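You operate a simulated robot arm through the tools that you are given. There is no shell and no other tool.

You are at the controls of a simulated robot arm. One attempt, no reset.

Task
Open the white cover, put the blue cloth on the dryer, then shut the cover. Put the red tray on the top of the long steel bench away on the top of the short steel bench. Take the bush block that says "709" from the top of the long steel bench and put it on top of the pallet block there. Shut the beige box lid. Put the 45 card from the long granite slab in the white tray and the 40.00 card on the magnet of the orange machine. Open the grey cabinet drawer, fetch the white block with the largest size on its label from the long granite slab and set it in the inside of the grey cabinet drawer, then shut the drawer. Open the generator drawer, take the stepped block from the top of the short steel bench and leave it in the inside of the generator drawer, then shut the drawer. Put the white pan on the shelf of the long blue stand. Any order will do.

It is judged by the outcome, as a careful person would: the job done as asked, and still so three seconds after it is handed in. It fails if anything else is knocked over, pushed out of place, dropped, spilled or broken. Lids that push on must go on centred and level and be pressed home; caps that screw on are set level and turned clockwise until they are tight. Flat cloth is picked up by pressing the open fingertips on it (5 to 10 N) and closing them slowly along it; thin cloth reads only 2 to 8 mm in the jaws.

Robot
A 7-joint arm with a two-finger gripper on a trunk, on a base that moves. Base frame: it is fixed to the floor where the robot stands at the start and does not move with it; the origin is under the middle of the robot, x ahead of it, y to its left, z up; the surface under the hand at the start is at about z = 79. Units: cm, rad, N and s.
With the tool pointing down near the work surface it reaches from about 24 to 72 cm from the robot's upright axis, wherever it stands. Its first joint turns from -2.897 to 2.897 rad. Places, roughly: beige box lid [-180, 230, 90]; blue cloth (9x6x3 cm) [-170, 280, 80]; bush block [-325, 250, 75]; card [-100, 250, 100]; dryer (17x14 cm) [46, 0, 80]; generator drawer [130, 410, 80]; grey cabinet drawer [-110, 420, 80]; inside of the generator drawer [130, 420, 70]; inside of the grey cabinet drawer [-110, 430, 70]; magnet of the orange machine [-190, 440, 110]; pallet block [-350, 250, 75]; red tray [-300, 250, 75]; shelf of the long blue stand [-80, 240, 30]; stepped block (12x5x4 cm) [100, 220, 80]; top of the short steel bench [170, 240, 80]; white block [-100, 225, 100]; white cover [50, 0, 90]; white pan (24x13x5 cm) [120, -20, 80]; white tray (24x32 cm) [-262, 266, 80]. Payload 2.94 kg.
Tool frame: the origin (TCP) lies between the finger pads and is the grasp point; the fingertips stand 3 cm ahead of it; z points along the fingers, y is the line along which they close. The gripper opens to 13.8 cm; its body begins 10.9 cm behind the TCP.
Orientation is that of the tool frame in the base frame, as a unit quaternion [w, x, y, z]. With the fingers straight down and closing along the base's y, the tool's x points along the base's -x, its y along +y and its z along -z.

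Tools
- The arm moves only by the tool jog_arm. Its argument "steps" is a list of rows, each an object of numbers (a shift or turn left out is 0, a gripper value left out holds the last): "jaw": the finger opening in cm, from 0 to 13.8; "dx", "dy", "dz": the shift along the tool's x, y, z in cm; "wx", "wy", "wz": the turn, a rotation vector about the tool's x, y, z in rad. In form: [{"jaw": .., "dx": .., "dy": .., "dz": .., "wx": .., "wy": .., "wz": ..}, ...]. A call has 1 to 20 rows; each row shifts and turns the commanded pose from where the row before left it, along the tool's axes as they then stand. Rows are played at 5 a second. More than 5 cm and 0.15 rad between two rows, or a gripper value outside its range, and nothing of the call is played. Where a pose cannot be reached the arm comes as near as it can. A force on the tool above 40 N (or 10 N above the force at the start of the call, whichever is more), or a blocked arm, ends the call early, and 0.2 s more pass. Each finger travels about 7.2 cm/s and halts on what it meets, pressing with about 33 N; the grip force reading is that of the motor and also rises with nothing between the fingers. The clock runs only during rows and for 0.2 s after the last one: add rows that do not move to give the fingers time. It gives the time, the measured TCP pose, the force on the tool (base axes), the opening and the grip force at its end, in the units of the frame above (readings bear some noise), with the torque about the TCP (base axes, N m) and any sound that the robot's microphone picked up.
- Cameras (640 x 400 px; columns grow to the right, rows downward): "scene" is now at [0.67, 10.97, 133.61]; the picture's right is [-0.27, -0.96, 0.00], its down [-0.52, 0.15, -0.84] and it looks along [0.81, -0.23, -0.54] (base axes); focal length 282 px, centre (320, 200). "wrist" rides on the gripper at [7.1, 1.9, -14.6] in the tool frame; the picture's right is [-0.26, 0.97, 0.00], its down [-0.85, -0.23, -0.48] and it looks along [-0.46, -0.12, 0.88] (tool axes); focal length 280 px, centre (320, 200). There is no depth. A picture from a camera that has moved, and an enlarged one, comes with that camera's place and axes in the base frame and with its lens.
- capture(camera): a new picture of that camera. It takes no simulated time.
- raise_lower(by): slides the trunk up (or, below 0, down) by that many cm; the arm and the scene camera ride with it, the base frame stays. It gives what a move gives, with no picture.
- roll_base(legs): drives the robot by 1 to 6 legs, each [ahead, left, turn to the left] in cm, cm and rad, along the robot's own axes; the way and the turn of a leg run together, so that a leg with both is an arc; at most 150 cm and 3.142 rad a leg. The arm and the cameras ride along, it lands a little off, and it stops where it bumps. It gives what a move gives.
- aim_head(pan, tilt): turns the head with the scene camera to pan (to the left, within 1.501 rad either way) and tilt (down, from -0.506 to 1.204), counted from straight ahead of the robot. It gives what a move gives.
- enlarge(camera, box): a new picture of the part [left, top, right, bottom] of that camera's present view, enlarged. It takes no simulated time.
- sign_off(): hands the job in; it is judged then, once.

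Nothing tells you exact positions but the pictures and the camera data. Unless the task says otherwise, let go and move clear before handing in.

The tools are called after "Call:" as a command line: name --argument value ..., lists and objects as JSON in quotes. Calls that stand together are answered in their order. jog_arm: Moves the arm, as the interface text tells. Its arguments: {"type":"object","properties":{"steps":{"type":"array"}},"required":["steps"]} The other tools are called the same way: raise_lower (by) moves the trunk up or down; roll_base (legs) drives the base; aim_head (pan, tilt) turns the head that bears the scene camera; capture (camera) takes a picture; enlarge (camera, box) takes an enlarged picture of a part of a camera's view; sign_off () hands the job in.

At the start:

```text
time: 0.0
position: [40.96, 4.84, 120.03]
orientation: [0.0, 0.0, 1.0, 0.0]
ft_force: [-0.9, 0.7, -0.4]
wrist_torque: [0.0, -0.01, -0.01]
finger_gap: 13.82
finger_force: 0.0
trunk travel left (down, up): [-17.5, 27.9]
robot x, y, heading: [-0.01, 0.04, 0.0]
head pan, tilt (commanded): [-0.276, 0.572]
```

scene: 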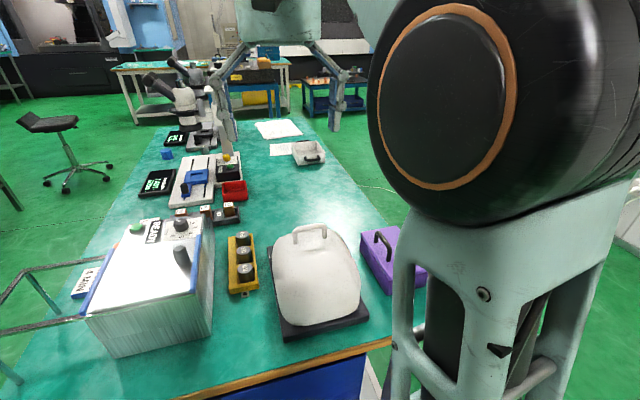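
wrist: 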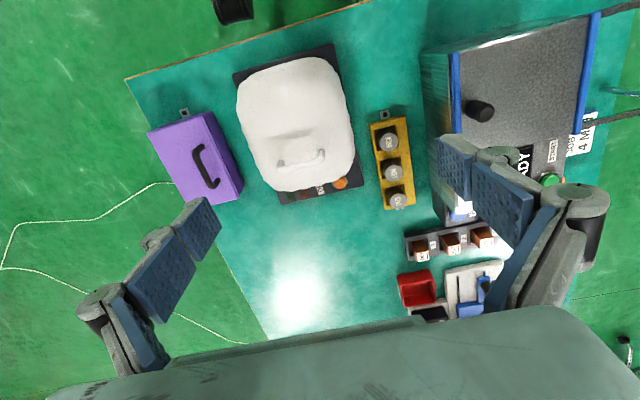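

I see a green-topped bench with the white cover (dryer) in front of me, and other benches further away. I'll look around with the head first to locate things.

Call:
aim_head --pan 0.0 --tilt 0.5

Call:
capture --camera "scene"

Call:
aim_head --pan 1.0 --tilt 0.3

Call:
capture --camera "scene"

Call:
aim_head --pan 1.5 --tilt 0.2

Call:
capture --camera "scene"

Call:
aim_head --pan -0.8 --tilt 0.5

Call:
capture --camera "scene"

```text
time: 0.8
position: [40.95, 4.99, 120.0]
orientation: [0.0, -0.001, 1.0, -0.001]
ft_force: [0.5, -0.6, 0.3]
wrist_torque: [-0.02, 0.01, -0.03]
finger_gap: 13.81
finger_force: 0.1
trunk travel left (down, up): [-17.5, 27.9]
robot x, y, heading: [0.19, 0.18, 0.0]
head pan, tilt (commanded): [0.0, 0.499]
```

```text
taken
camera scene: at [1.19, 13.39, 134.26], right [0.0, -1.0, 0.0], down [-0.48, 0.0, -0.88], along [0.88, 0.0, -0.48], focal length 282 px, centre (320, 200)
```

scene: 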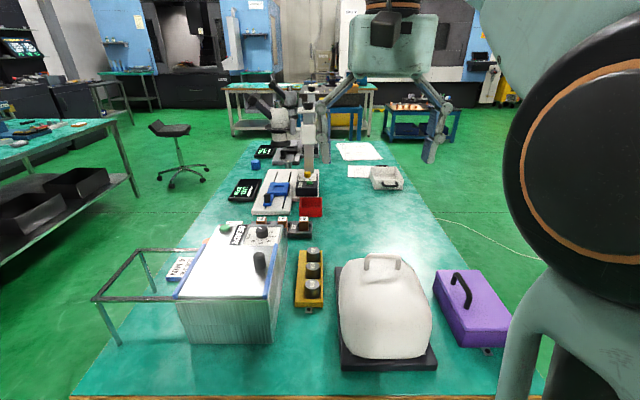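

```text
time: 2.0
position: [40.92, 5.03, 120.2]
orientation: [0.0, 0.0, 1.0, 0.0]
ft_force: [-1.0, 0.5, 0.8]
wrist_torque: [0.01, 0.02, 0.02]
finger_gap: 13.8
finger_force: 0.0
trunk travel left (down, up): [-17.5, 27.9]
robot x, y, heading: [0.03, 0.23, -0.0]
head pan, tilt (commanded): [1.0, 0.3]
```

```text
taken
camera scene: at [-2.86, 21.25, 136.1], right [0.84, -0.54, 0.0], down [-0.16, -0.25, -0.96], along [0.52, 0.8, -0.3], focal length 282 px, centre (320, 200)
```

scene: 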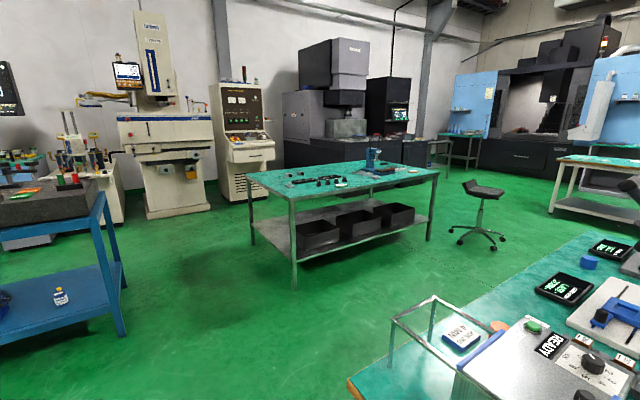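

```text
time: 3.0
position: [41.05, 4.94, 120.0]
orientation: [0.001, 0.0, 1.0, 0.0]
ft_force: [0.7, 0.4, -0.2]
wrist_torque: [-0.01, 0.02, -0.01]
finger_gap: 13.79
finger_force: 0.1
trunk travel left (down, up): [-17.5, 27.9]
robot x, y, heading: [0.24, 0.23, -0.004]
head pan, tilt (commanded): [1.499, 0.201]
```

```text
taken
camera scene: at [-7.24, 22.69, 137.03], right [1.0, -0.07, 0.0], down [-0.01, -0.2, -0.98], along [0.07, 0.98, -0.2], focal length 282 px, centre (320, 200)
```

scene: 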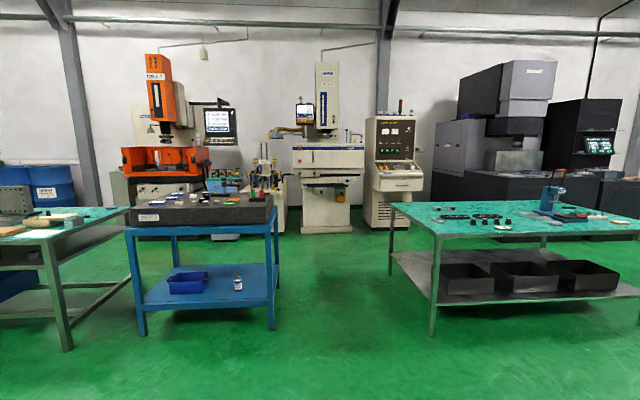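

```text
time: 5.1
position: [40.94, 4.97, 120.08]
orientation: [0.0, 0.001, 1.0, 0.0]
ft_force: [-0.2, -0.6, 0.4]
wrist_torque: [0.01, 0.01, 0.02]
finger_gap: 13.79
finger_force: 0.0
trunk travel left (down, up): [-17.5, 27.9]
robot x, y, heading: [0.1, -0.18, -0.002]
head pan, tilt (commanded): [-0.799, 0.499]
```

```text
taken
camera scene: at [-1.56, 6.88, 134.27], right [-0.72, -0.7, 0.0], down [-0.33, 0.34, -0.88], along [0.61, -0.63, -0.48], focal length 282 px, centre (320, 200)
```

scene: 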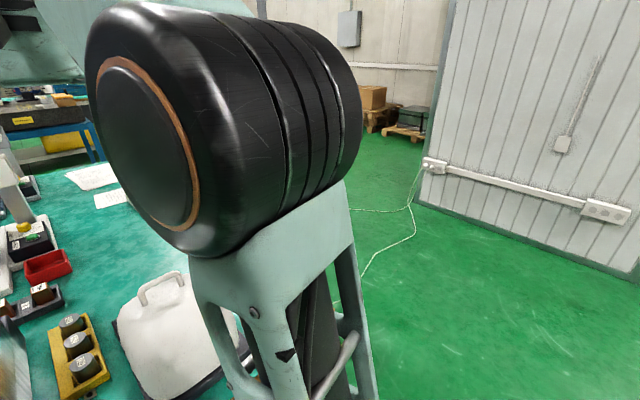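

The room layout is clear: dryer bench in front, blue stand with granite slab to the left, short steel bench ahead-left, long steel bench behind-left. I'll look closely at the dryer cover and pan first.

Call:
aim_head --pan 0.0 --tilt 0.6

Call:
enlarge --camera "scene" --box '[320, 180, 480, 320]'

Call:
enlarge --camera "scene" --box '[200, 80, 440, 220]'

Call:
enlarge --camera "wrist" --box '[200, 20, 400, 220]'

```text
time: 6.2
position: [40.99, 4.82, 120.11]
orientation: [-0.001, 0.0, 1.0, 0.0]
ft_force: [0.4, 0.4, 0.4]
wrist_torque: [0.03, 0.02, 0.03]
finger_gap: 13.81
finger_force: 0.0
trunk travel left (down, up): [-17.5, 27.9]
robot x, y, heading: [0.25, -0.16, 0.002]
head pan, tilt (commanded): [0.0, 0.6]
```

```text
2.86 times, centred on (400, 250) of scene
camera zoom: at [0.93, 13.39, 133.36], right [0.0, -1.0, 0.0], down [-0.56, 0.0, -0.83], along [0.83, 0.0, -0.56], focal length 804 px, centre (91, 57)
```

zoom: 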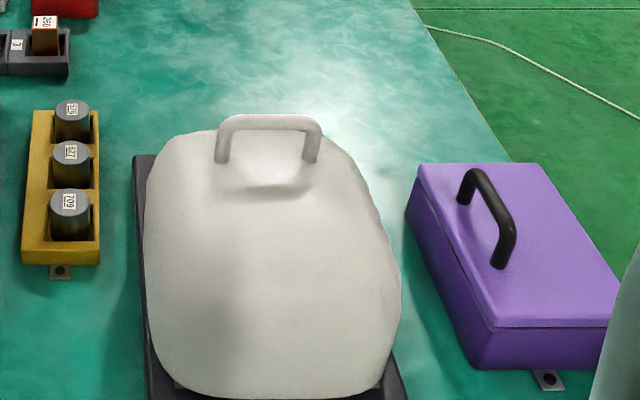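

```text
2.67 times, centred on (320, 150) of scene
camera zoom: at [0.93, 13.39, 133.36], right [0.0, -1.0, 0.0], down [-0.56, 0.0, -0.83], along [0.83, 0.0, -0.56], focal length 751 px, centre (320, 333)
```

zoom: 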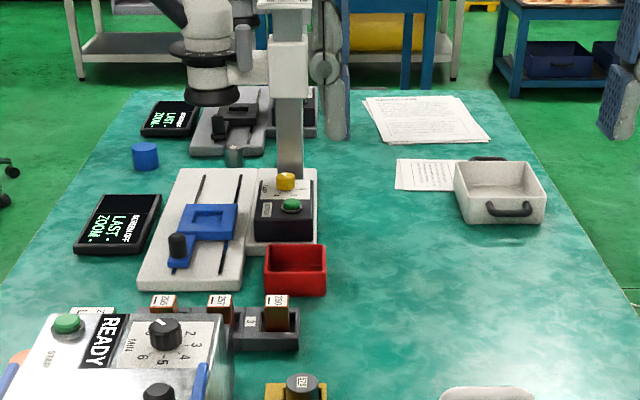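

```text
2.00 times, centred on (300, 120) of wrist
camera zoom: at [33.89, 6.9, 134.71], right [0.26, 0.97, 0.0], down [0.85, -0.23, 0.48], along [0.46, -0.12, -0.88], focal length 561 px, centre (360, 360)
```

zoom: 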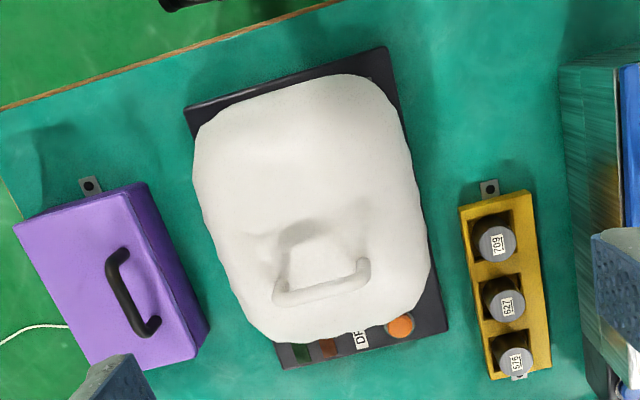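

The cover's handle is near [47, 0, 96]; I can't tell yet if it is hinged. I'll move the wrist camera to the right side and look at the dryer from the side.

Call:
jog_arm --steps '[{"dx": 0.67, "dy": -3.9, "dz": 1.6}, {"dx": 0.67, "dy": -3.9, "dz": 1.6}, {"dx": 0.67, "dy": -3.9, "dz": 1.6}, {"dx": 0.67, "dy": -3.9, "dz": 1.6}, {"dx": 0.67, "dy": -3.9, "dz": 1.6}, {"dx": 0.67, "dy": -3.9, "dz": 1.6}, {"dx": 0.67, "dy": -3.9, "dz": 1.6}, {"dx": 0.67, "dy": -3.9, "dz": 1.6}, {"dx": 0.67, "dy": -3.9, "dz": 1.6}, {"wx": -0.14}, {"wx": -0.14}, {"wx": -0.14}, {"wx": -0.14}, {"wx": -0.14}, {"wx": -0.14}, {"wx": -0.14}]'

Call:
capture --camera "wrist"

Call:
capture --camera "scene"

```text
time: 9.6
position: [34.71, -29.29, 104.01]
orientation: [-0.026, 0.003, 0.942, 0.334]
ft_force: [-0.4, -0.2, -0.3]
wrist_torque: [-0.03, 0.0, 0.0]
finger_gap: 13.83
finger_force: 0.2
out of reach, approached as far as the arm can: row 14, 15, 16
trunk travel left (down, up): [-17.5, 27.9]
robot x, y, heading: [0.12, 0.37, 0.002]
head pan, tilt (commanded): [0.0, 0.6]
```

```text
taken
camera wrist: at [28.31, -36.94, 116.95], right [0.28, 0.75, 0.59], down [0.86, -0.47, 0.18], along [0.41, 0.46, -0.78], focal length 280 px, centre (320, 200)
```

wrist: 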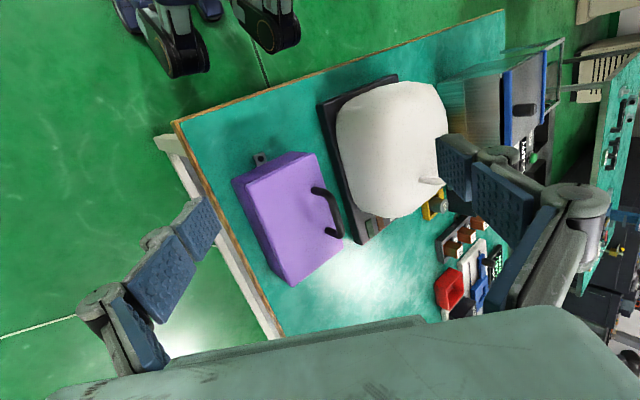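

```text
taken
camera scene: at [0.88, 13.32, 133.37], right [0.0, -1.0, 0.0], down [-0.56, 0.0, -0.83], along [0.83, 0.0, -0.56], focal length 282 px, centre (320, 200)
```

scene: 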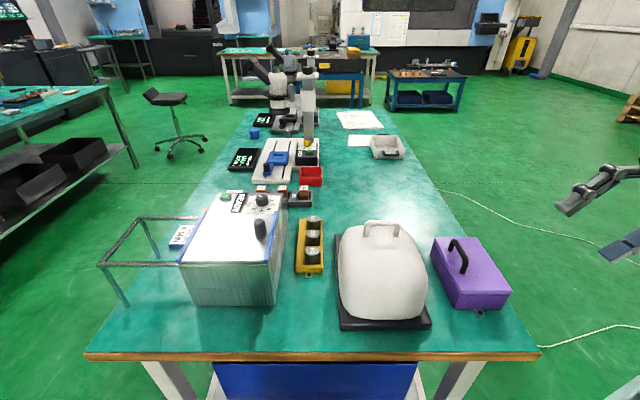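

Call:
enlarge --camera "wrist" --box '[310, 60, 470, 260]'

Call:
enlarge --camera "scene" --box '[320, 200, 460, 340]'

```text
2.00 times, centred on (390, 160) of wrist
camera zoom: at [28.31, -36.94, 116.95], right [0.28, 0.75, 0.59], down [0.86, -0.47, 0.18], along [0.41, 0.46, -0.78], focal length 561 px, centre (180, 280)
```

zoom: 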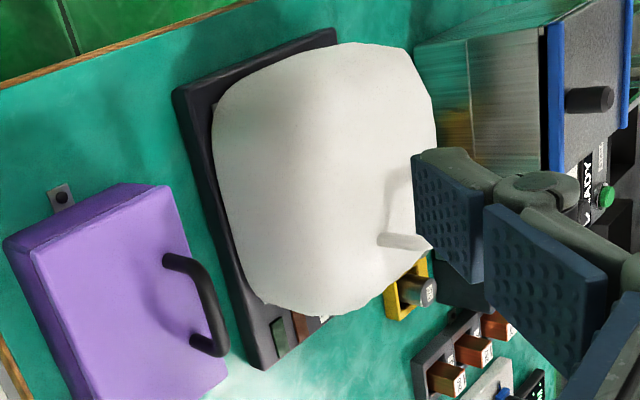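

```text
2.86 times, centred on (390, 270) of scene
camera zoom: at [0.88, 13.32, 133.37], right [0.0, -1.0, 0.0], down [-0.56, 0.0, -0.83], along [0.83, 0.0, -0.56], focal length 804 px, centre (120, 0)
```

zoom: 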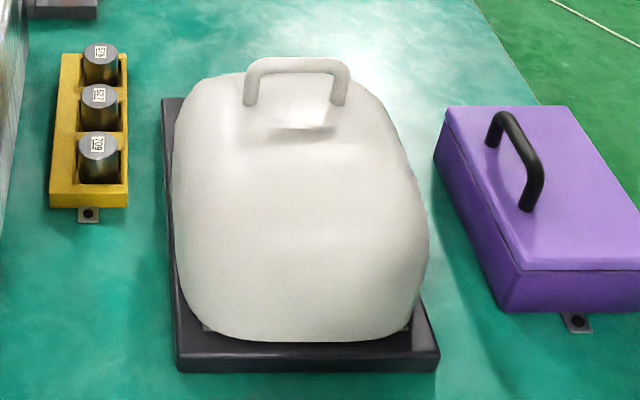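

The cover seems to have its back edge near me (small hinge feet at the near corners) and its label/handle on the far side. I'll bring the hand back upright above the handle for a close look.

Call:
jog_arm --steps '[{"wx": 0.14}, {"wx": 0.14}, {"wx": 0.14}, {"wx": 0.14}, {"wx": 0.14}, {"dx": -0.5, "dy": 4, "dz": -1}, {"dx": -0.5, "dy": 4, "dz": -1}, {"dx": -0.5, "dy": 4, "dz": -1}]'

```text
time: 11.4
position: [36.04, -17.01, 106.81]
orientation: [-0.026, -0.006, 1.0, -0.01]
ft_force: [-0.5, -0.7, 0.9]
wrist_torque: [0.04, 0.01, 0.0]
finger_gap: 13.77
finger_force: 0.1
trunk travel left (down, up): [-17.5, 27.9]
robot x, y, heading: [-0.14, -0.03, 0.004]
head pan, tilt (commanded): [0.0, 0.6]
```

Call:
jog_arm --steps '[{"dx": -1.6, "dy": 3.4, "dz": -1.2, "wx": -0.02, "wy": -0.052, "wz": 0.012}, {"dx": -1.6, "dy": 3.4, "dz": -1.2}, {"dx": -1.6, "dy": 3.4, "dz": -1.2}, {"dx": -1.6, "dy": 3.4, "dz": -1.2}, {"dx": -1.6, "dy": 3.4, "dz": -1.2}]'

Call:
capture --camera "wrist"

```text
time: 12.6
position: [44.28, 0.04, 112.64]
orientation: [0.0, 0.0, 1.0, 0.0]
ft_force: [-0.4, 0.0, 0.2]
wrist_torque: [0.05, -0.02, 0.0]
finger_gap: 13.79
finger_force: 0.2
trunk travel left (down, up): [-17.5, 27.9]
robot x, y, heading: [-0.15, 0.09, -0.002]
head pan, tilt (commanded): [0.0, 0.6]
```

```text
taken
camera wrist: at [37.11, 1.98, 127.24], right [0.26, 0.97, 0.0], down [0.85, -0.23, 0.48], along [0.46, -0.12, -0.88], focal length 280 px, centre (320, 200)
```

wrist: 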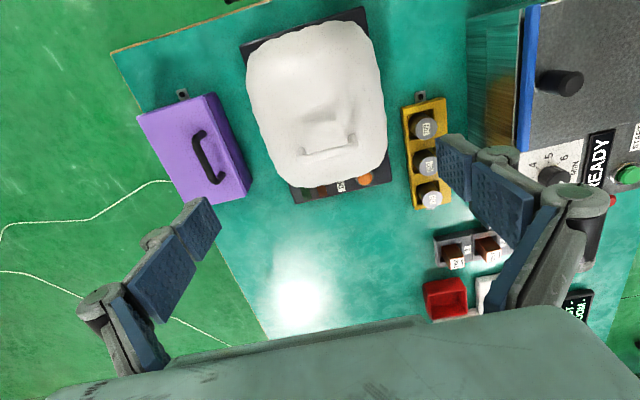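

Call:
enlarge --camera "wrist" --box '[230, 0, 410, 220]'

Call:
enlarge --camera "scene" --box '[325, 200, 445, 340]'

```text
1.82 times, centred on (320, 110) of wrist
camera zoom: at [37.11, 1.98, 127.24], right [0.26, 0.97, 0.0], down [0.85, -0.23, 0.48], along [0.46, -0.12, -0.88], focal length 510 px, centre (320, 364)
```

zoom: 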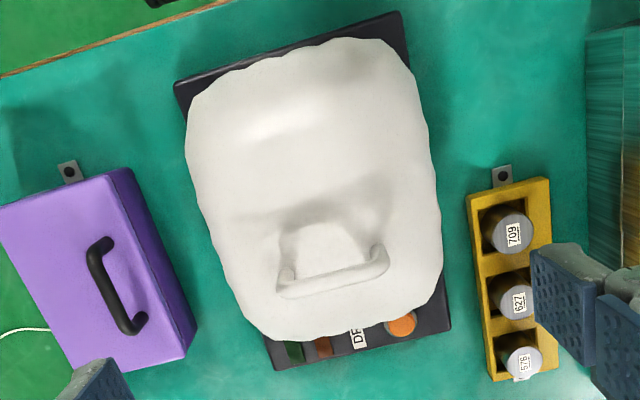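

```text
2.86 times, centred on (385, 270) of scene
camera zoom: at [0.93, 13.4, 133.35], right [0.0, -1.0, 0.0], down [-0.56, 0.0, -0.83], along [0.83, 0.0, -0.56], focal length 804 px, centre (134, 0)
```

zoom: 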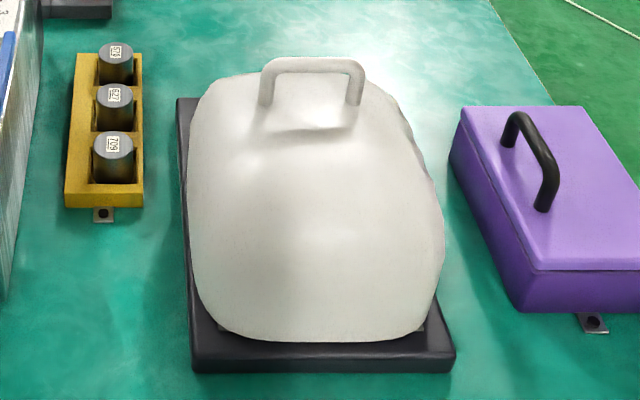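

Triangulating from both cameras, the handle bar is at about [47.4, 0.15, 96.1], spanning y ≈ ±3.7. I'll lower the open gripper around the handle and close on its posts.

Call:
jog_arm --steps '[{"jaw": 13.8, "dx": -0.78, "dz": 4}, {"dx": -0.78, "dz": 4}, {"dx": -0.78, "dz": 4}, {"dx": -0.78, "dz": 3.6}, {}]'

Call:
capture --camera "scene"

Call:
capture --camera "wrist"

```text
time: 13.8
position: [47.34, 0.13, 96.99]
orientation: [0.001, 0.0, 1.0, -0.001]
ft_force: [0.7, 0.1, 0.3]
wrist_torque: [0.04, 0.01, -0.01]
finger_gap: 13.8
finger_force: 0.2
trunk travel left (down, up): [-17.5, 27.9]
robot x, y, heading: [-0.3, 0.21, 0.004]
head pan, tilt (commanded): [0.0, 0.6]
```

```text
taken
camera scene: at [0.94, 13.4, 133.36], right [0.0, -1.0, 0.0], down [-0.57, 0.0, -0.82], along [0.82, 0.0, -0.57], focal length 282 px, centre (320, 200)
```

scene: 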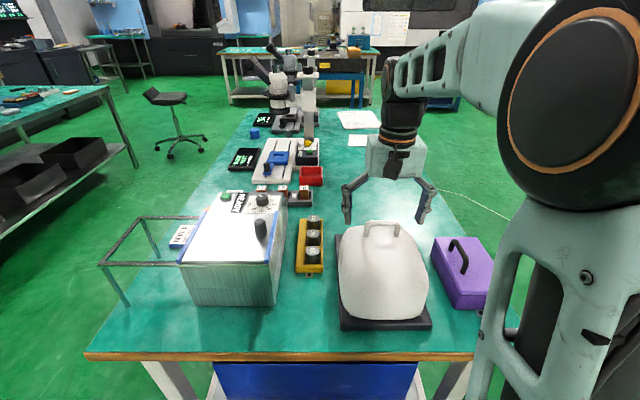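

```text
taken
camera wrist: at [40.31, 2.06, 111.55], right [0.26, 0.97, 0.0], down [0.85, -0.23, 0.48], along [0.46, -0.12, -0.88], focal length 280 px, centre (320, 200)
```

wrist: 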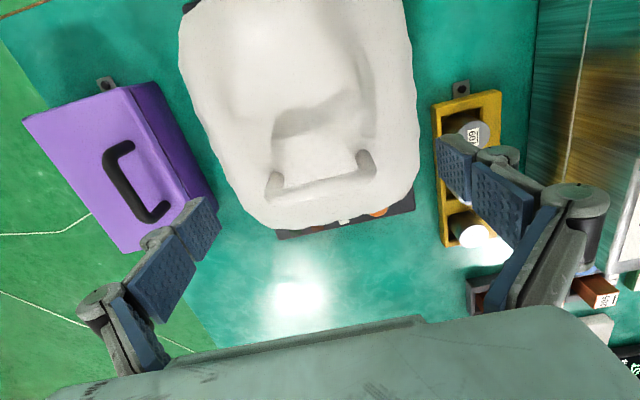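

The TCP is lined up on the handle bar. Lower slightly and close on the posts.

Call:
jog_arm --steps '[{"dz": 0.6}, {"jaw": 8.5}, {}, {}, {"jaw": 5}, {}, {}]'

Call:
enlarge --camera "wrist" --box '[180, 60, 460, 260]'

Call:
enlarge --camera "scene" --box '[320, 150, 460, 340]'

```text
time: 15.4
position: [47.43, -0.1, 96.59]
orientation: [0.001, 0.001, 1.0, 0.001]
ft_force: [1.7, -13.1, 5.0]
wrist_torque: [-1.21, 0.18, -0.33]
finger_gap: 7.76
finger_force: 44.9
trunk travel left (down, up): [-17.5, 27.9]
robot x, y, heading: [-0.28, 0.15, -0.001]
head pan, tilt (commanded): [0.0, 0.6]
```

```text
2.00 times, centred on (320, 160) of wrist
camera zoom: at [40.28, 1.8, 111.07], right [0.26, 0.96, 0.0], down [0.85, -0.23, 0.48], along [0.46, -0.13, -0.88], focal length 561 px, centre (320, 280)
```

zoom: 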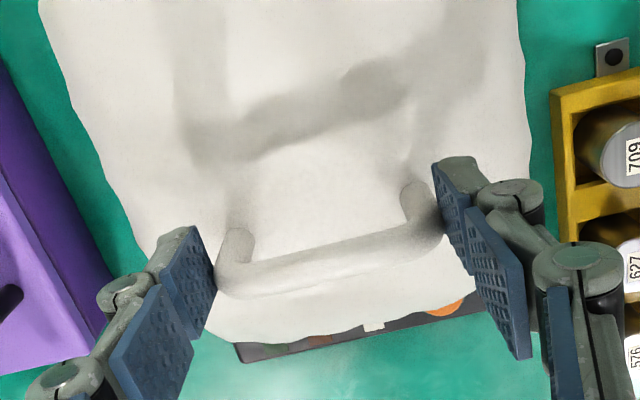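

```text
2.11 times, centred on (390, 245) of scene
camera zoom: at [0.91, 13.26, 133.38], right [0.0, -1.0, 0.0], down [-0.56, 0.0, -0.83], along [0.83, 0.0, -0.56], focal length 593 px, centre (173, 105)
```

zoom: 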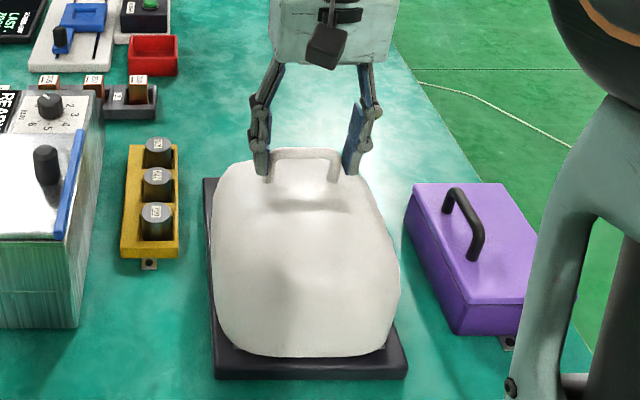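

Gripped the handle (gap 7.8 cm). Now I'll relieve the side force and test with a small lift to learn whether it is hinged.

Call:
jog_arm --steps '[{"dy": -0.3}, {"dz": -0.4}, {"dz": -0.4}, {}]'

Call:
enlarge --camera "scene" --box '[320, 150, 460, 340]'

```text
time: 16.4
position: [47.11, -0.17, 97.0]
orientation: [-0.005, -0.001, 1.0, 0.002]
ft_force: [-18.1, -5.6, -26.6]
wrist_torque: [0.11, -0.23, -0.07]
finger_gap: 7.74
finger_force: 45.1
trunk travel left (down, up): [-17.5, 27.9]
robot x, y, heading: [0.35, -0.11, -0.005]
head pan, tilt (commanded): [0.0, 0.6]
```

```text
2.11 times, centred on (390, 245) of scene
camera zoom: at [0.9, 13.34, 133.33], right [0.0, -1.0, 0.0], down [-0.56, 0.0, -0.83], along [0.83, 0.0, -0.56], focal length 593 px, centre (173, 105)
```

zoom: 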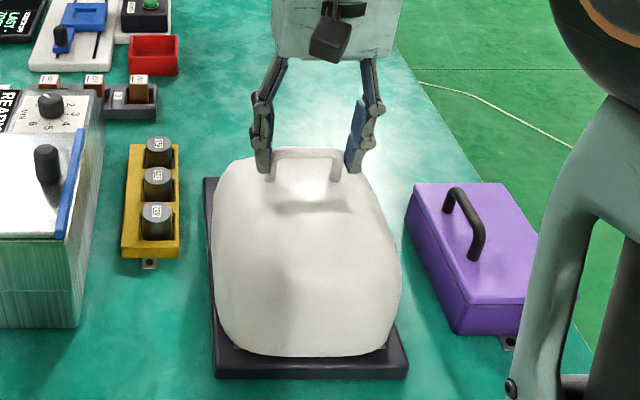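

The hand was pulled towards −x as it lifted, so the cover is hinged on my side. I'll release, back the robot off ~13 cm so the arc toward me is within reach, and regrip.

Call:
jog_arm --steps '[{"dz": 0.4}, {"dz": 0.4}, {"jaw": 13.8}, {}, {}, {"dz": -3}, {"dz": -4}, {"dz": -4}]'

Call:
roll_base --legs '[[-13, 0, 0]]'

Call:
capture --camera "wrist"

Call:
capture --camera "scene"

```text
time: 18.2
position: [47.26, -0.23, 107.41]
orientation: [0.0, -0.001, 1.0, 0.0]
ft_force: [0.1, 0.0, -0.1]
wrist_torque: [0.03, 0.04, -0.03]
finger_gap: 13.82
finger_force: 0.1
trunk travel left (down, up): [-17.5, 27.9]
robot x, y, heading: [0.11, 0.01, 0.005]
head pan, tilt (commanded): [0.0, 0.6]
```

```text
time: 19.5
position: [34.51, -0.21, 107.33]
orientation: [0.001, 0.0, 1.0, 0.0]
ft_force: [0.3, 0.9, -0.2]
wrist_torque: [0.01, 0.04, 0.0]
finger_gap: 13.78
finger_force: 0.2
trunk travel left (down, up): [-17.5, 27.9]
robot x, y, heading: [-12.99, -0.02, 0.002]
head pan, tilt (commanded): [0.0, 0.6]
```

```text
taken
camera wrist: at [27.31, 1.75, 122.03], right [0.26, 0.97, 0.0], down [0.85, -0.23, 0.48], along [0.46, -0.12, -0.88], focal length 280 px, centre (320, 200)
```

wrist: 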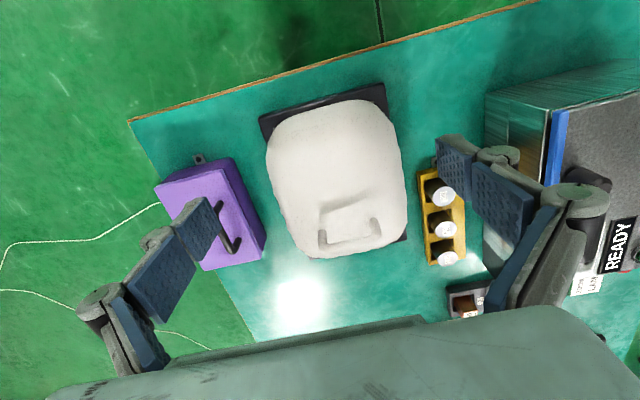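

```text
taken
camera scene: at [-12.01, 13.39, 133.36], right [0.0, -1.0, 0.0], down [-0.56, 0.0, -0.83], along [0.83, 0.0, -0.56], focal length 282 px, centre (320, 200)
```

scene: 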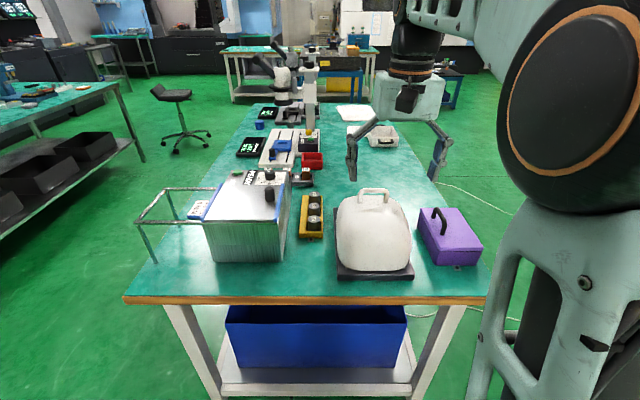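

Now regrip: move over the handle, descend and close.

Call:
jog_arm --steps '[{"dx": -4.3}, {"dx": -4.3}, {"dx": -4.2}, {"dz": 4}, {"dz": 4}, {"dz": 2.9}, {"jaw": 8.6}, {}, {}, {"jaw": 5.5}, {}, {}]'

```text
time: 22.1
position: [47.24, -0.18, 96.36]
orientation: [0.002, -0.002, 1.0, -0.001]
ft_force: [0.0, -2.2, 1.7]
wrist_torque: [-0.31, 0.06, 0.06]
finger_gap: 7.76
finger_force: 44.9
trunk travel left (down, up): [-17.5, 27.9]
robot x, y, heading: [-13.22, 0.12, 0.002]
head pan, tilt (commanded): [0.0, 0.6]
```

Gripped. I'll swing it on an arc about an assumed hinge at x≈35, z≈82.5, a little at a time, watching the forces.

Call:
jog_arm --steps '[{"dx": 0.63, "dz": -0.5}, {"dx": 0.63, "dz": -0.5}, {"dx": 0.67, "dz": -0.44}, {"dx": 0.67, "dz": -0.44}, {}]'

Call:
capture --camera "scene"

```text
time: 23.3
position: [44.66, -0.13, 98.54]
orientation: [0.003, -0.002, 1.0, 0.001]
ft_force: [15.3, -1.3, 13.3]
wrist_torque: [-0.05, -1.22, 0.0]
finger_gap: 7.77
finger_force: 45.2
trunk travel left (down, up): [-17.5, 27.9]
robot x, y, heading: [-13.02, 0.08, 0.001]
head pan, tilt (commanded): [0.0, 0.6]
```

```text
taken
camera scene: at [-11.96, 13.38, 133.38], right [0.0, -1.0, 0.0], down [-0.57, 0.0, -0.82], along [0.82, 0.0, -0.57], focal length 282 px, centre (320, 200)
```

scene: 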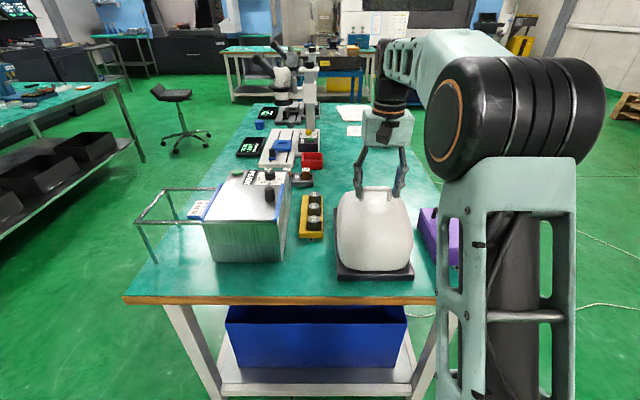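

The lid is following, radius a bit larger than assumed (hinge ≈ [33.6, 82.5]). I'll continue the arc, turning the hand with the lid.

Call:
jog_arm --steps '[{"dx": 1.43, "dz": -1.17, "wy": -0.131}, {"dx": 1.396, "dz": -0.961, "wy": -0.131}, {"dx": 1.36, "dz": -1.027, "wy": -0.1}, {"dx": 1.338, "dz": -1.041, "wy": -0.087}, {}]'

Call:
capture --camera "scene"

```text
time: 24.5
position: [38.17, -0.12, 101.02]
orientation: [0.215, -0.001, 0.977, 0.002]
ft_force: [-12.1, -2.3, -28.8]
wrist_torque: [-0.09, 1.38, 0.13]
finger_gap: 7.72
finger_force: 45.2
trunk travel left (down, up): [-17.5, 27.9]
robot x, y, heading: [-12.86, 0.08, 0.003]
head pan, tilt (commanded): [0.0, 0.6]
```

```text
taken
camera scene: at [-11.89, 13.36, 133.32], right [0.0, -1.0, 0.0], down [-0.57, 0.0, -0.82], along [0.82, 0.0, -0.57], focal length 282 px, centre (320, 200)
```

scene: 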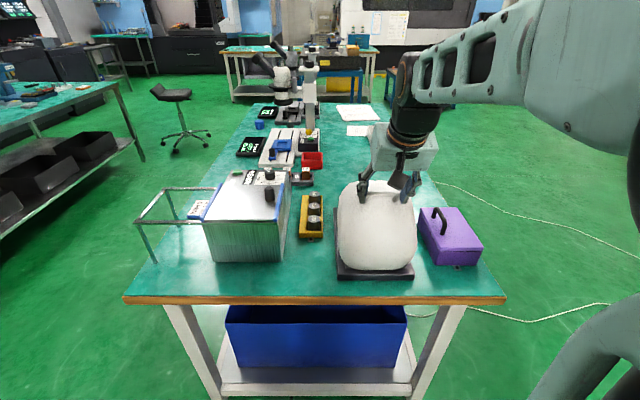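

The lid is up about 34°; refit hinge ≈ [34.8, 84], radius ≈ 17.5. Continue the arc.

Call:
jog_arm --steps '[{"dx": 1.938, "dz": -1.0, "wy": -0.06}, {"dx": 1.831, "dz": -1.09, "wy": -0.06}, {"dx": 1.894, "dz": -0.974, "wy": -0.06}, {"dx": 1.958, "dz": -0.844}, {}]'

Call:
capture --camera "scene"

```text
time: 25.3
position: [33.89, -0.44, 94.75]
orientation: [0.232, 0.001, 0.973, 0.001]
ft_force: [0.2, 0.2, -0.6]
wrist_torque: [0.02, 0.02, -0.02]
finger_gap: 5.52
finger_force: 0.1
trunk travel left (down, up): [-17.5, 27.9]
robot x, y, heading: [-12.92, 0.15, 0.002]
head pan, tilt (commanded): [0.0, 0.6]
stopped in row 3: the force on the tool passed its limit at 75 N (the readings are from after the stop); the commanded pose is now the measured one
```

```text
taken
camera scene: at [-11.92, 10.64, 134.55], right [-0.3, -0.95, 0.0], down [-0.43, 0.13, -0.89], along [0.85, -0.27, -0.45], focal length 282 px, centre (320, 200)
```

scene: 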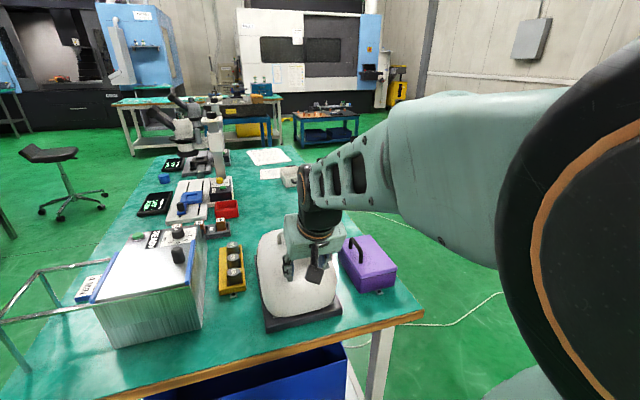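

The grip slipped and the cover fell shut: the arm's elbow met the head at close range. I'll raise the hand clear and inspect.

Call:
jog_arm --steps '[{"dx": -2.4, "dz": -2.7}, {"dx": -3.0, "dz": -2.4}, {"dx": -3.36, "dz": -2.2}, {"dx": -3.36, "dz": -2.2}, {"wy": 0.12}, {"wy": 0.12}, {"wy": 0.12}, {"wy": 0.1}]'

Call:
aim_head --pan 0.0 --tilt 0.6

Call:
capture --camera "scene"

Call:
capture --camera "wrist"

```text
time: 27.1
position: [40.27, -0.31, 109.38]
orientation: [0.009, -0.002, 1.0, 0.002]
ft_force: [0.1, -1.4, 0.2]
wrist_torque: [0.03, -0.01, 0.0]
finger_gap: 5.54
finger_force: 0.1
trunk travel left (down, up): [-17.5, 27.9]
robot x, y, heading: [-12.91, 0.25, 0.005]
head pan, tilt (commanded): [0.0, 0.6]
```

```text
time: 27.7
position: [40.18, -0.18, 109.3]
orientation: [0.011, -0.002, 1.0, 0.001]
ft_force: [-0.1, -0.7, 0.3]
wrist_torque: [0.02, -0.01, 0.02]
finger_gap: 5.51
finger_force: 0.0
trunk travel left (down, up): [-17.5, 27.9]
robot x, y, heading: [-13.0, -0.14, -0.001]
head pan, tilt (commanded): [0.0, 0.6]
```

```text
taken
camera scene: at [-11.98, 13.39, 133.36], right [0.0, -1.0, 0.0], down [-0.56, 0.0, -0.83], along [0.83, 0.0, -0.56], focal length 282 px, centre (320, 200)
```

scene: 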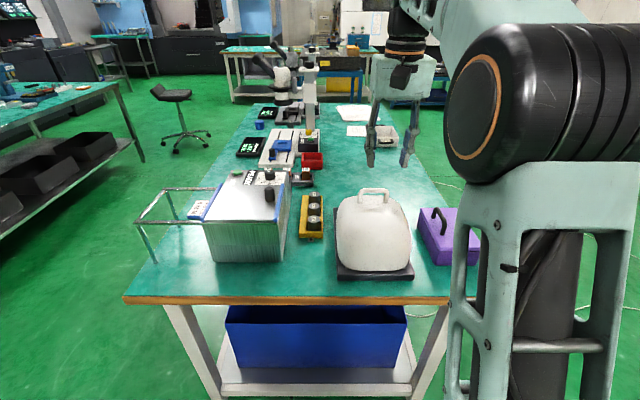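

```text
taken
camera wrist: at [32.87, 1.61, 123.82], right [0.26, 0.97, 0.01], down [0.84, -0.23, 0.49], along [0.48, -0.12, -0.87], focal length 280 px, centre (320, 200)
```

wrist: 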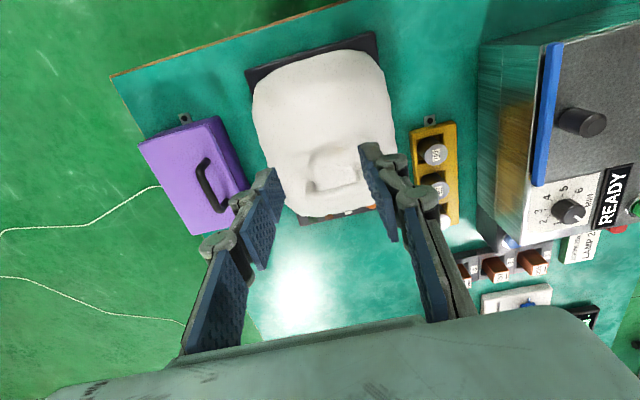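

The cover is shut again and nothing else moved. I'll drive round to the right (−y) side of the bench and open it from there with the arm extended.

Call:
roll_base --legs '[[0, -62, 0], [0, 0, 1.571], [0, -46, 0]]'

Call:
aim_head --pan 0.2 --tilt 0.6

Call:
capture --camera "scene"

Call:
capture --camera "wrist"

```text
time: 41.7
position: [32.39, -7.82, 109.23]
orientation: [-0.005, 0.716, -0.698, -0.008]
ft_force: [0.5, 0.5, -0.9]
wrist_torque: [-0.03, 0.02, 0.01]
finger_gap: 5.51
finger_force: 0.1
trunk travel left (down, up): [-17.5, 27.9]
robot x, y, heading: [33.11, -61.05, 1.597]
head pan, tilt (commanded): [0.0, 0.6]
```

```text
time: 42.4
position: [32.36, -7.76, 109.38]
orientation: [-0.006, 0.716, -0.698, -0.008]
ft_force: [-0.1, -0.4, 0.1]
wrist_torque: [0.02, -0.02, -0.01]
finger_gap: 5.51
finger_force: 0.1
trunk travel left (down, up): [-17.5, 27.9]
robot x, y, heading: [33.27, -60.96, 1.596]
head pan, tilt (commanded): [0.201, 0.6]
```

```text
taken
camera scene: at [18.14, -60.76, 133.36], right [0.97, 0.22, 0.0], down [0.13, -0.55, -0.83], along [-0.18, 0.8, -0.56], focal length 282 px, centre (320, 200)
```

scene: 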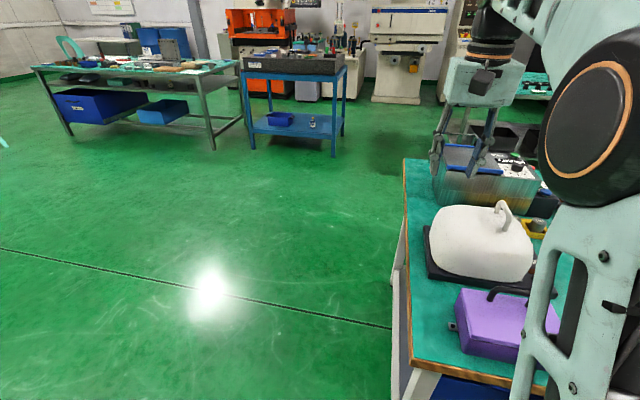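

```text
taken
camera wrist: at [30.66, -15.25, 123.82], right [-0.97, 0.24, 0.01], down [0.21, 0.84, 0.49], along [0.11, 0.48, -0.87], focal length 280 px, centre (320, 200)
```

wrist: 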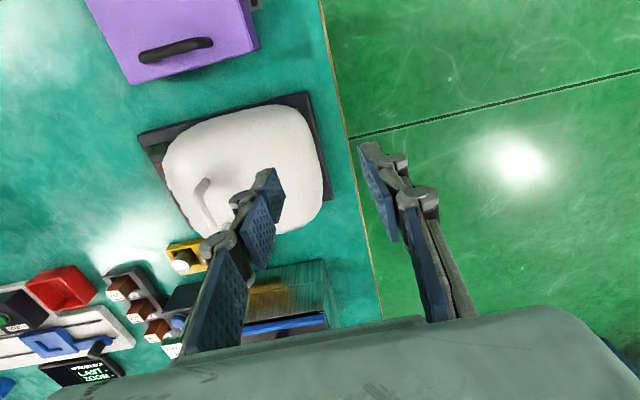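

Call:
enlarge --camera "scene" --box '[410, 180, 570, 300]'

```text
3.33 times, centred on (490, 240) of scene
camera zoom: at [18.14, -60.76, 133.36], right [0.97, 0.22, 0.0], down [0.13, -0.55, -0.83], along [-0.18, 0.8, -0.56], focal length 938 px, centre (-247, 67)
```

zoom: 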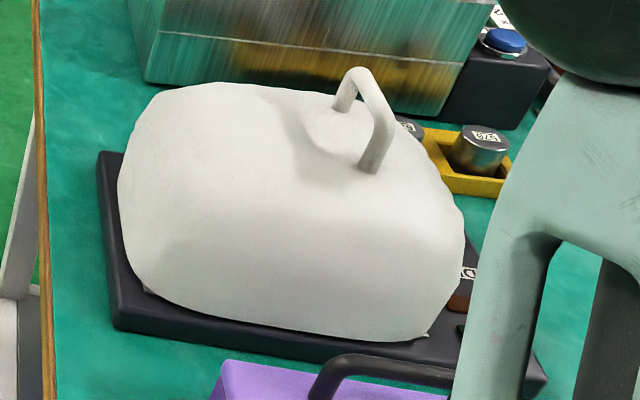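

Handle confirmed at ≈[47.5, −0.1, 96.5]. Moving the hand over it (fingers will straddle the bar along x).

Call:
jog_arm --steps '[{"dx": -1.82, "dy": -3.81}, {"dx": -1.82, "dy": -3.81}, {"dx": -1.82, "dy": -3.81}, {"dx": -1.82, "dy": -3.81}, {"wz": 0.0255, "wy": 0.022}, {"dz": 4}, {}]'

Call:
capture --camera "wrist"

Call:
enlarge --camera "scene" --box '[410, 120, 570, 300]'

```text
time: 44.0
position: [46.29, -1.14, 105.01]
orientation: [0.002, 0.708, -0.706, 0.0]
ft_force: [0.4, 0.3, -0.2]
wrist_torque: [0.0, 0.0, 0.04]
finger_gap: 5.51
finger_force: 0.0
out of reach, approached as far as the arm can: row 4, 5
trunk travel left (down, up): [-17.5, 27.9]
robot x, y, heading: [33.51, -60.79, 1.593]
head pan, tilt (commanded): [0.201, 0.6]
```

```text
taken
camera wrist: at [44.39, -8.2, 119.72], right [-0.97, 0.26, 0.0], down [0.23, 0.85, 0.47], along [0.12, 0.46, -0.88], focal length 280 px, centre (320, 200)
```

wrist: 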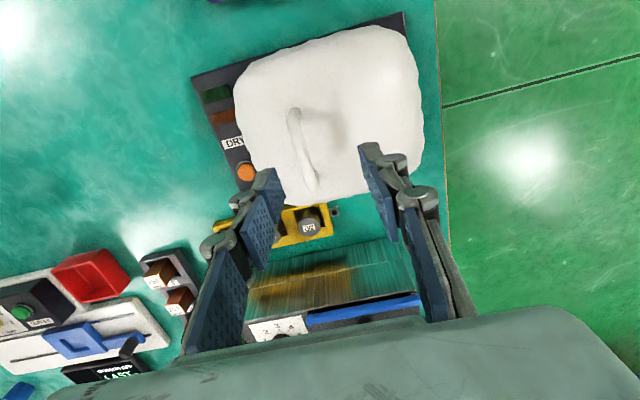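

```text
2.22 times, centred on (490, 210) of scene
camera zoom: at [18.13, -60.76, 133.35], right [0.97, 0.22, 0.0], down [0.13, -0.55, -0.83], along [-0.18, 0.8, -0.56], focal length 626 px, centre (-58, 178)
```

zoom: 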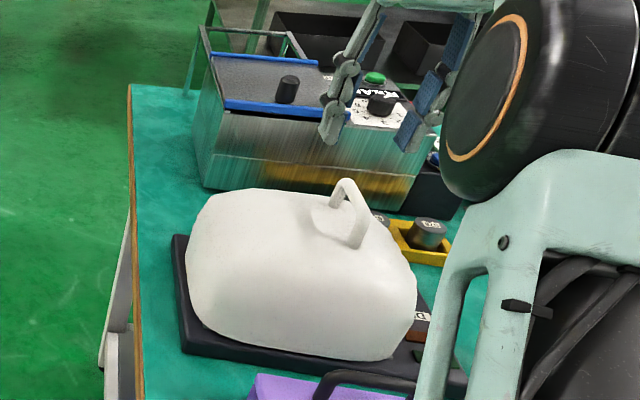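

Slightly out of reach at this height; I'll raise the trunk so the shoulder suits this working height and re-approach the handle.

Call:
raise_lower --by 14

Call:
jog_arm --steps '[{"dx": -0.5, "dy": -0.6, "dz": 4}, {"dx": -0.5, "dy": -0.6, "dz": 4}, {"dz": 4}, {}]'

Call:
capture --camera "wrist"

```text
time: 45.7
position: [46.22, -1.17, 118.98]
orientation: [0.002, 0.708, -0.707, -0.001]
ft_force: [-0.1, -0.2, 0.0]
wrist_torque: [-0.03, 0.01, 0.0]
finger_gap: 5.53
finger_force: 0.1
trunk travel left (down, up): [-31.5, 13.9]
robot x, y, heading: [33.09, -60.79, 1.597]
head pan, tilt (commanded): [0.201, 0.6]
```

```text
time: 46.7
position: [47.46, -0.33, 106.93]
orientation: [0.001, 0.708, -0.706, -0.001]
ft_force: [-0.3, -0.3, 0.5]
wrist_torque: [-0.05, 0.0, -0.01]
finger_gap: 5.49
finger_force: 0.1
trunk travel left (down, up): [-31.5, 13.9]
robot x, y, heading: [33.43, -61.21, 1.595]
head pan, tilt (commanded): [0.201, 0.6]
```

```text
taken
camera wrist: at [45.62, -7.32, 121.59], right [-0.97, 0.26, 0.0], down [0.23, 0.85, 0.47], along [0.12, 0.46, -0.88], focal length 280 px, centre (320, 200)
```

wrist: 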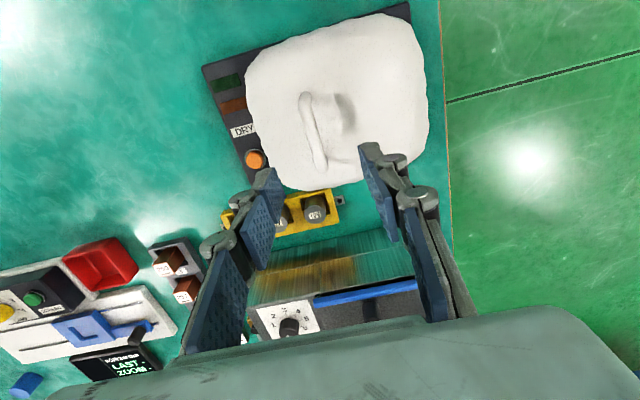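

Call:
jog_arm --steps '[{"jaw": 6.5, "dy": -0.25, "dx": 0.2, "dz": 3}, {"dz": 3}, {"dz": 3}, {}]'

Call:
enlarge --camera "scene" --box '[410, 150, 590, 310]'

Call:
enlarge --camera "wrist" --box '[200, 60, 440, 260]'

```text
time: 47.7
position: [47.74, -0.46, 98.04]
orientation: [0.001, 0.707, -0.707, 0.0]
ft_force: [-0.2, -0.5, 0.1]
wrist_torque: [-0.03, 0.04, -0.01]
finger_gap: 6.48
finger_force: 0.0
trunk travel left (down, up): [-31.5, 13.9]
robot x, y, heading: [33.03, -60.42, 1.591]
head pan, tilt (commanded): [0.201, 0.6]
```

```text
2.50 times, centred on (500, 230) of scene
camera zoom: at [18.14, -60.76, 147.36], right [0.97, 0.22, 0.0], down [0.13, -0.55, -0.83], along [-0.18, 0.8, -0.56], focal length 704 px, centre (-130, 125)
```

zoom: 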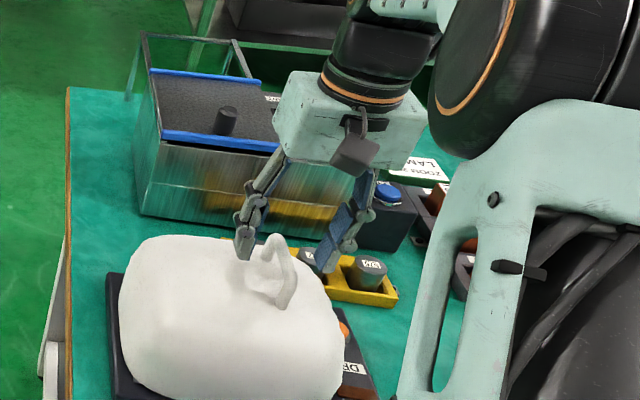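

```text
2.00 times, centred on (320, 160) of wrist
camera zoom: at [45.83, -7.52, 112.63], right [-0.97, 0.26, 0.0], down [0.23, 0.85, 0.47], along [0.12, 0.46, -0.88], focal length 561 px, centre (320, 280)
```

zoom: 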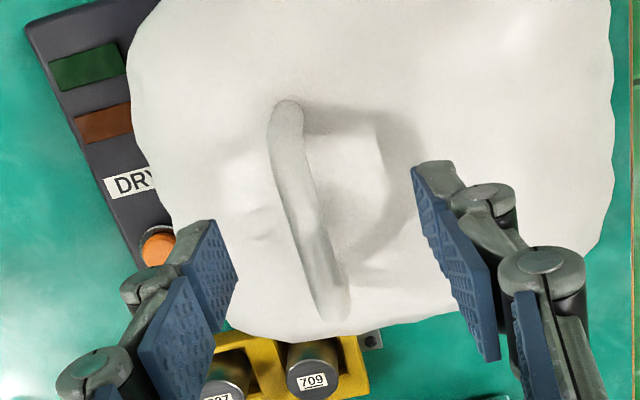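

Call:
jog_arm --steps '[{"dz": 0.8}, {"dz": 0.8}, {"jaw": 3}, {}, {"jaw": 0.5}, {}, {}]'

Call:
enlarge --camera "scene" --box '[410, 150, 590, 310]'

```text
time: 49.3
position: [47.92, -0.5, 96.54]
orientation: [0.0, 0.708, -0.706, -0.001]
ft_force: [6.9, 1.3, 6.1]
wrist_torque: [-0.2, -0.13, 0.02]
finger_gap: 1.08
finger_force: 37.8
trunk travel left (down, up): [-31.5, 13.9]
robot x, y, heading: [33.18, -60.8, 1.589]
head pan, tilt (commanded): [0.201, 0.6]
```

```text
2.50 times, centred on (500, 230) of scene
camera zoom: at [18.21, -60.8, 147.37], right [0.97, 0.22, 0.0], down [0.13, -0.55, -0.83], along [-0.18, 0.8, -0.56], focal length 704 px, centre (-130, 125)
```

zoom: 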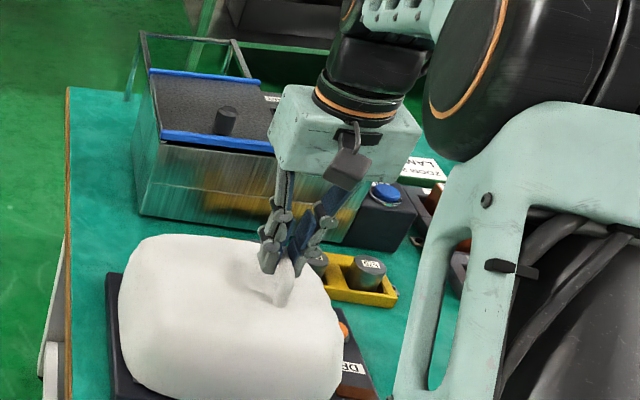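

Bar gripped (1.1 cm). Now rotating rigidly with the lid around the estimated hinge, a few steps at a time.

Call:
jog_arm --steps '[{"dy": 1.044, "dz": -1.009, "wx": 0.08}, {"dy": 1.044, "dz": -1.009, "wx": 0.08}, {"dy": 1.044, "dz": -1.009, "wx": 0.08}, {}]'

```text
time: 50.3
position: [43.96, -0.34, 99.13]
orientation: [-0.082, 0.703, -0.701, 0.085]
ft_force: [-5.0, -3.5, -8.5]
wrist_torque: [0.79, 0.14, 0.03]
finger_gap: 1.05
finger_force: 38.3
trunk travel left (down, up): [-31.5, 13.9]
robot x, y, heading: [33.13, -60.82, 1.597]
head pan, tilt (commanded): [0.201, 0.6]
```

Call:
jog_arm --steps '[{"dy": 1.044, "dz": -1.009, "wx": 0.08}, {"dy": 1.044, "dz": -1.009, "wx": 0.08}, {"dy": 1.044, "dz": -1.009, "wx": 0.08}, {"dy": 1.044, "dz": -1.009, "wx": 0.08}, {}]'

Call:
capture --camera "scene"

```text
time: 51.5
position: [38.62, -0.43, 101.11]
orientation: [0.19, -0.68, 0.681, -0.195]
ft_force: [-9.3, -10.0, -35.2]
wrist_torque: [0.5, 0.31, 0.07]
finger_gap: 1.07
finger_force: 38.0
trunk travel left (down, up): [-31.5, 13.9]
robot x, y, heading: [33.53, -60.99, 1.599]
head pan, tilt (commanded): [0.201, 0.6]
```

```text
taken
camera scene: at [18.04, -60.49, 147.32], right [0.97, 0.22, 0.0], down [0.13, -0.55, -0.82], along [-0.18, 0.8, -0.57], focal length 282 px, centre (320, 200)
```

scene: 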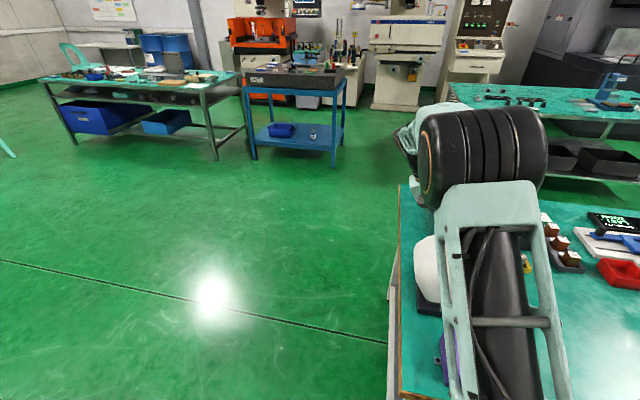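

Tracking well. Refit: hinge ≈ [35.2, 82.4], R ≈ 19. Continue with corrected arc.

Call:
jog_arm --steps '[{"dy": 1.958, "dz": -0.944, "wx": 0.08}, {"dy": 1.165, "dz": -0.98, "wx": 0.08}, {"dy": 1.17, "dz": -0.98, "wx": 0.08}, {"dy": 1.17, "dz": -0.98, "wx": 0.08}, {}]'

```text
time: 52.7
position: [32.23, -0.44, 101.46]
orientation: [0.301, -0.64, 0.64, -0.3]
ft_force: [-0.6, -6.9, 1.3]
wrist_torque: [-0.41, -0.05, -0.53]
finger_gap: 1.07
finger_force: 37.9
trunk travel left (down, up): [-31.5, 13.9]
robot x, y, heading: [33.4, -61.18, 1.594]
head pan, tilt (commanded): [0.201, 0.6]
```

Call:
jog_arm --steps '[{"dy": 1.17, "dz": -0.98, "wx": 0.08}, {"dy": 1.17, "dz": -0.98, "wx": 0.08}, {"dy": 1.17, "dz": -0.98, "wx": 0.08}, {"dy": 1.17, "dz": -0.98, "wx": 0.08}, {}]'

Call:
capture --camera "scene"

```text
time: 53.9
position: [26.22, -0.45, 99.97]
orientation: [0.402, -0.583, 0.584, -0.397]
ft_force: [-12.2, 7.0, 30.9]
wrist_torque: [-0.01, -0.32, 0.23]
finger_gap: 1.05
finger_force: 37.4
trunk travel left (down, up): [-31.5, 13.9]
robot x, y, heading: [33.13, -60.95, 1.595]
head pan, tilt (commanded): [0.201, 0.6]
```

```text
taken
camera scene: at [17.98, -61.04, 147.36], right [0.97, 0.22, 0.0], down [0.13, -0.55, -0.83], along [-0.18, 0.81, -0.56], focal length 282 px, centre (320, 200)
```

scene: 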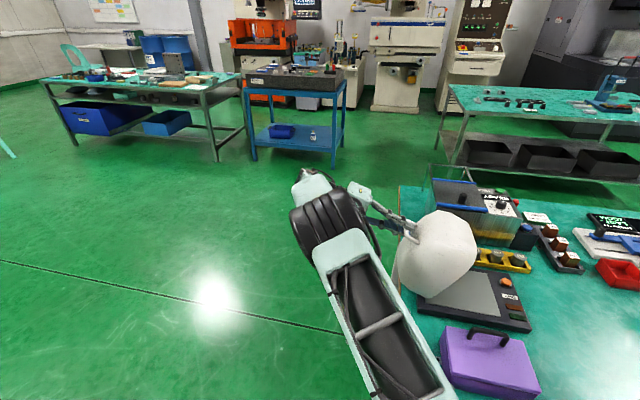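

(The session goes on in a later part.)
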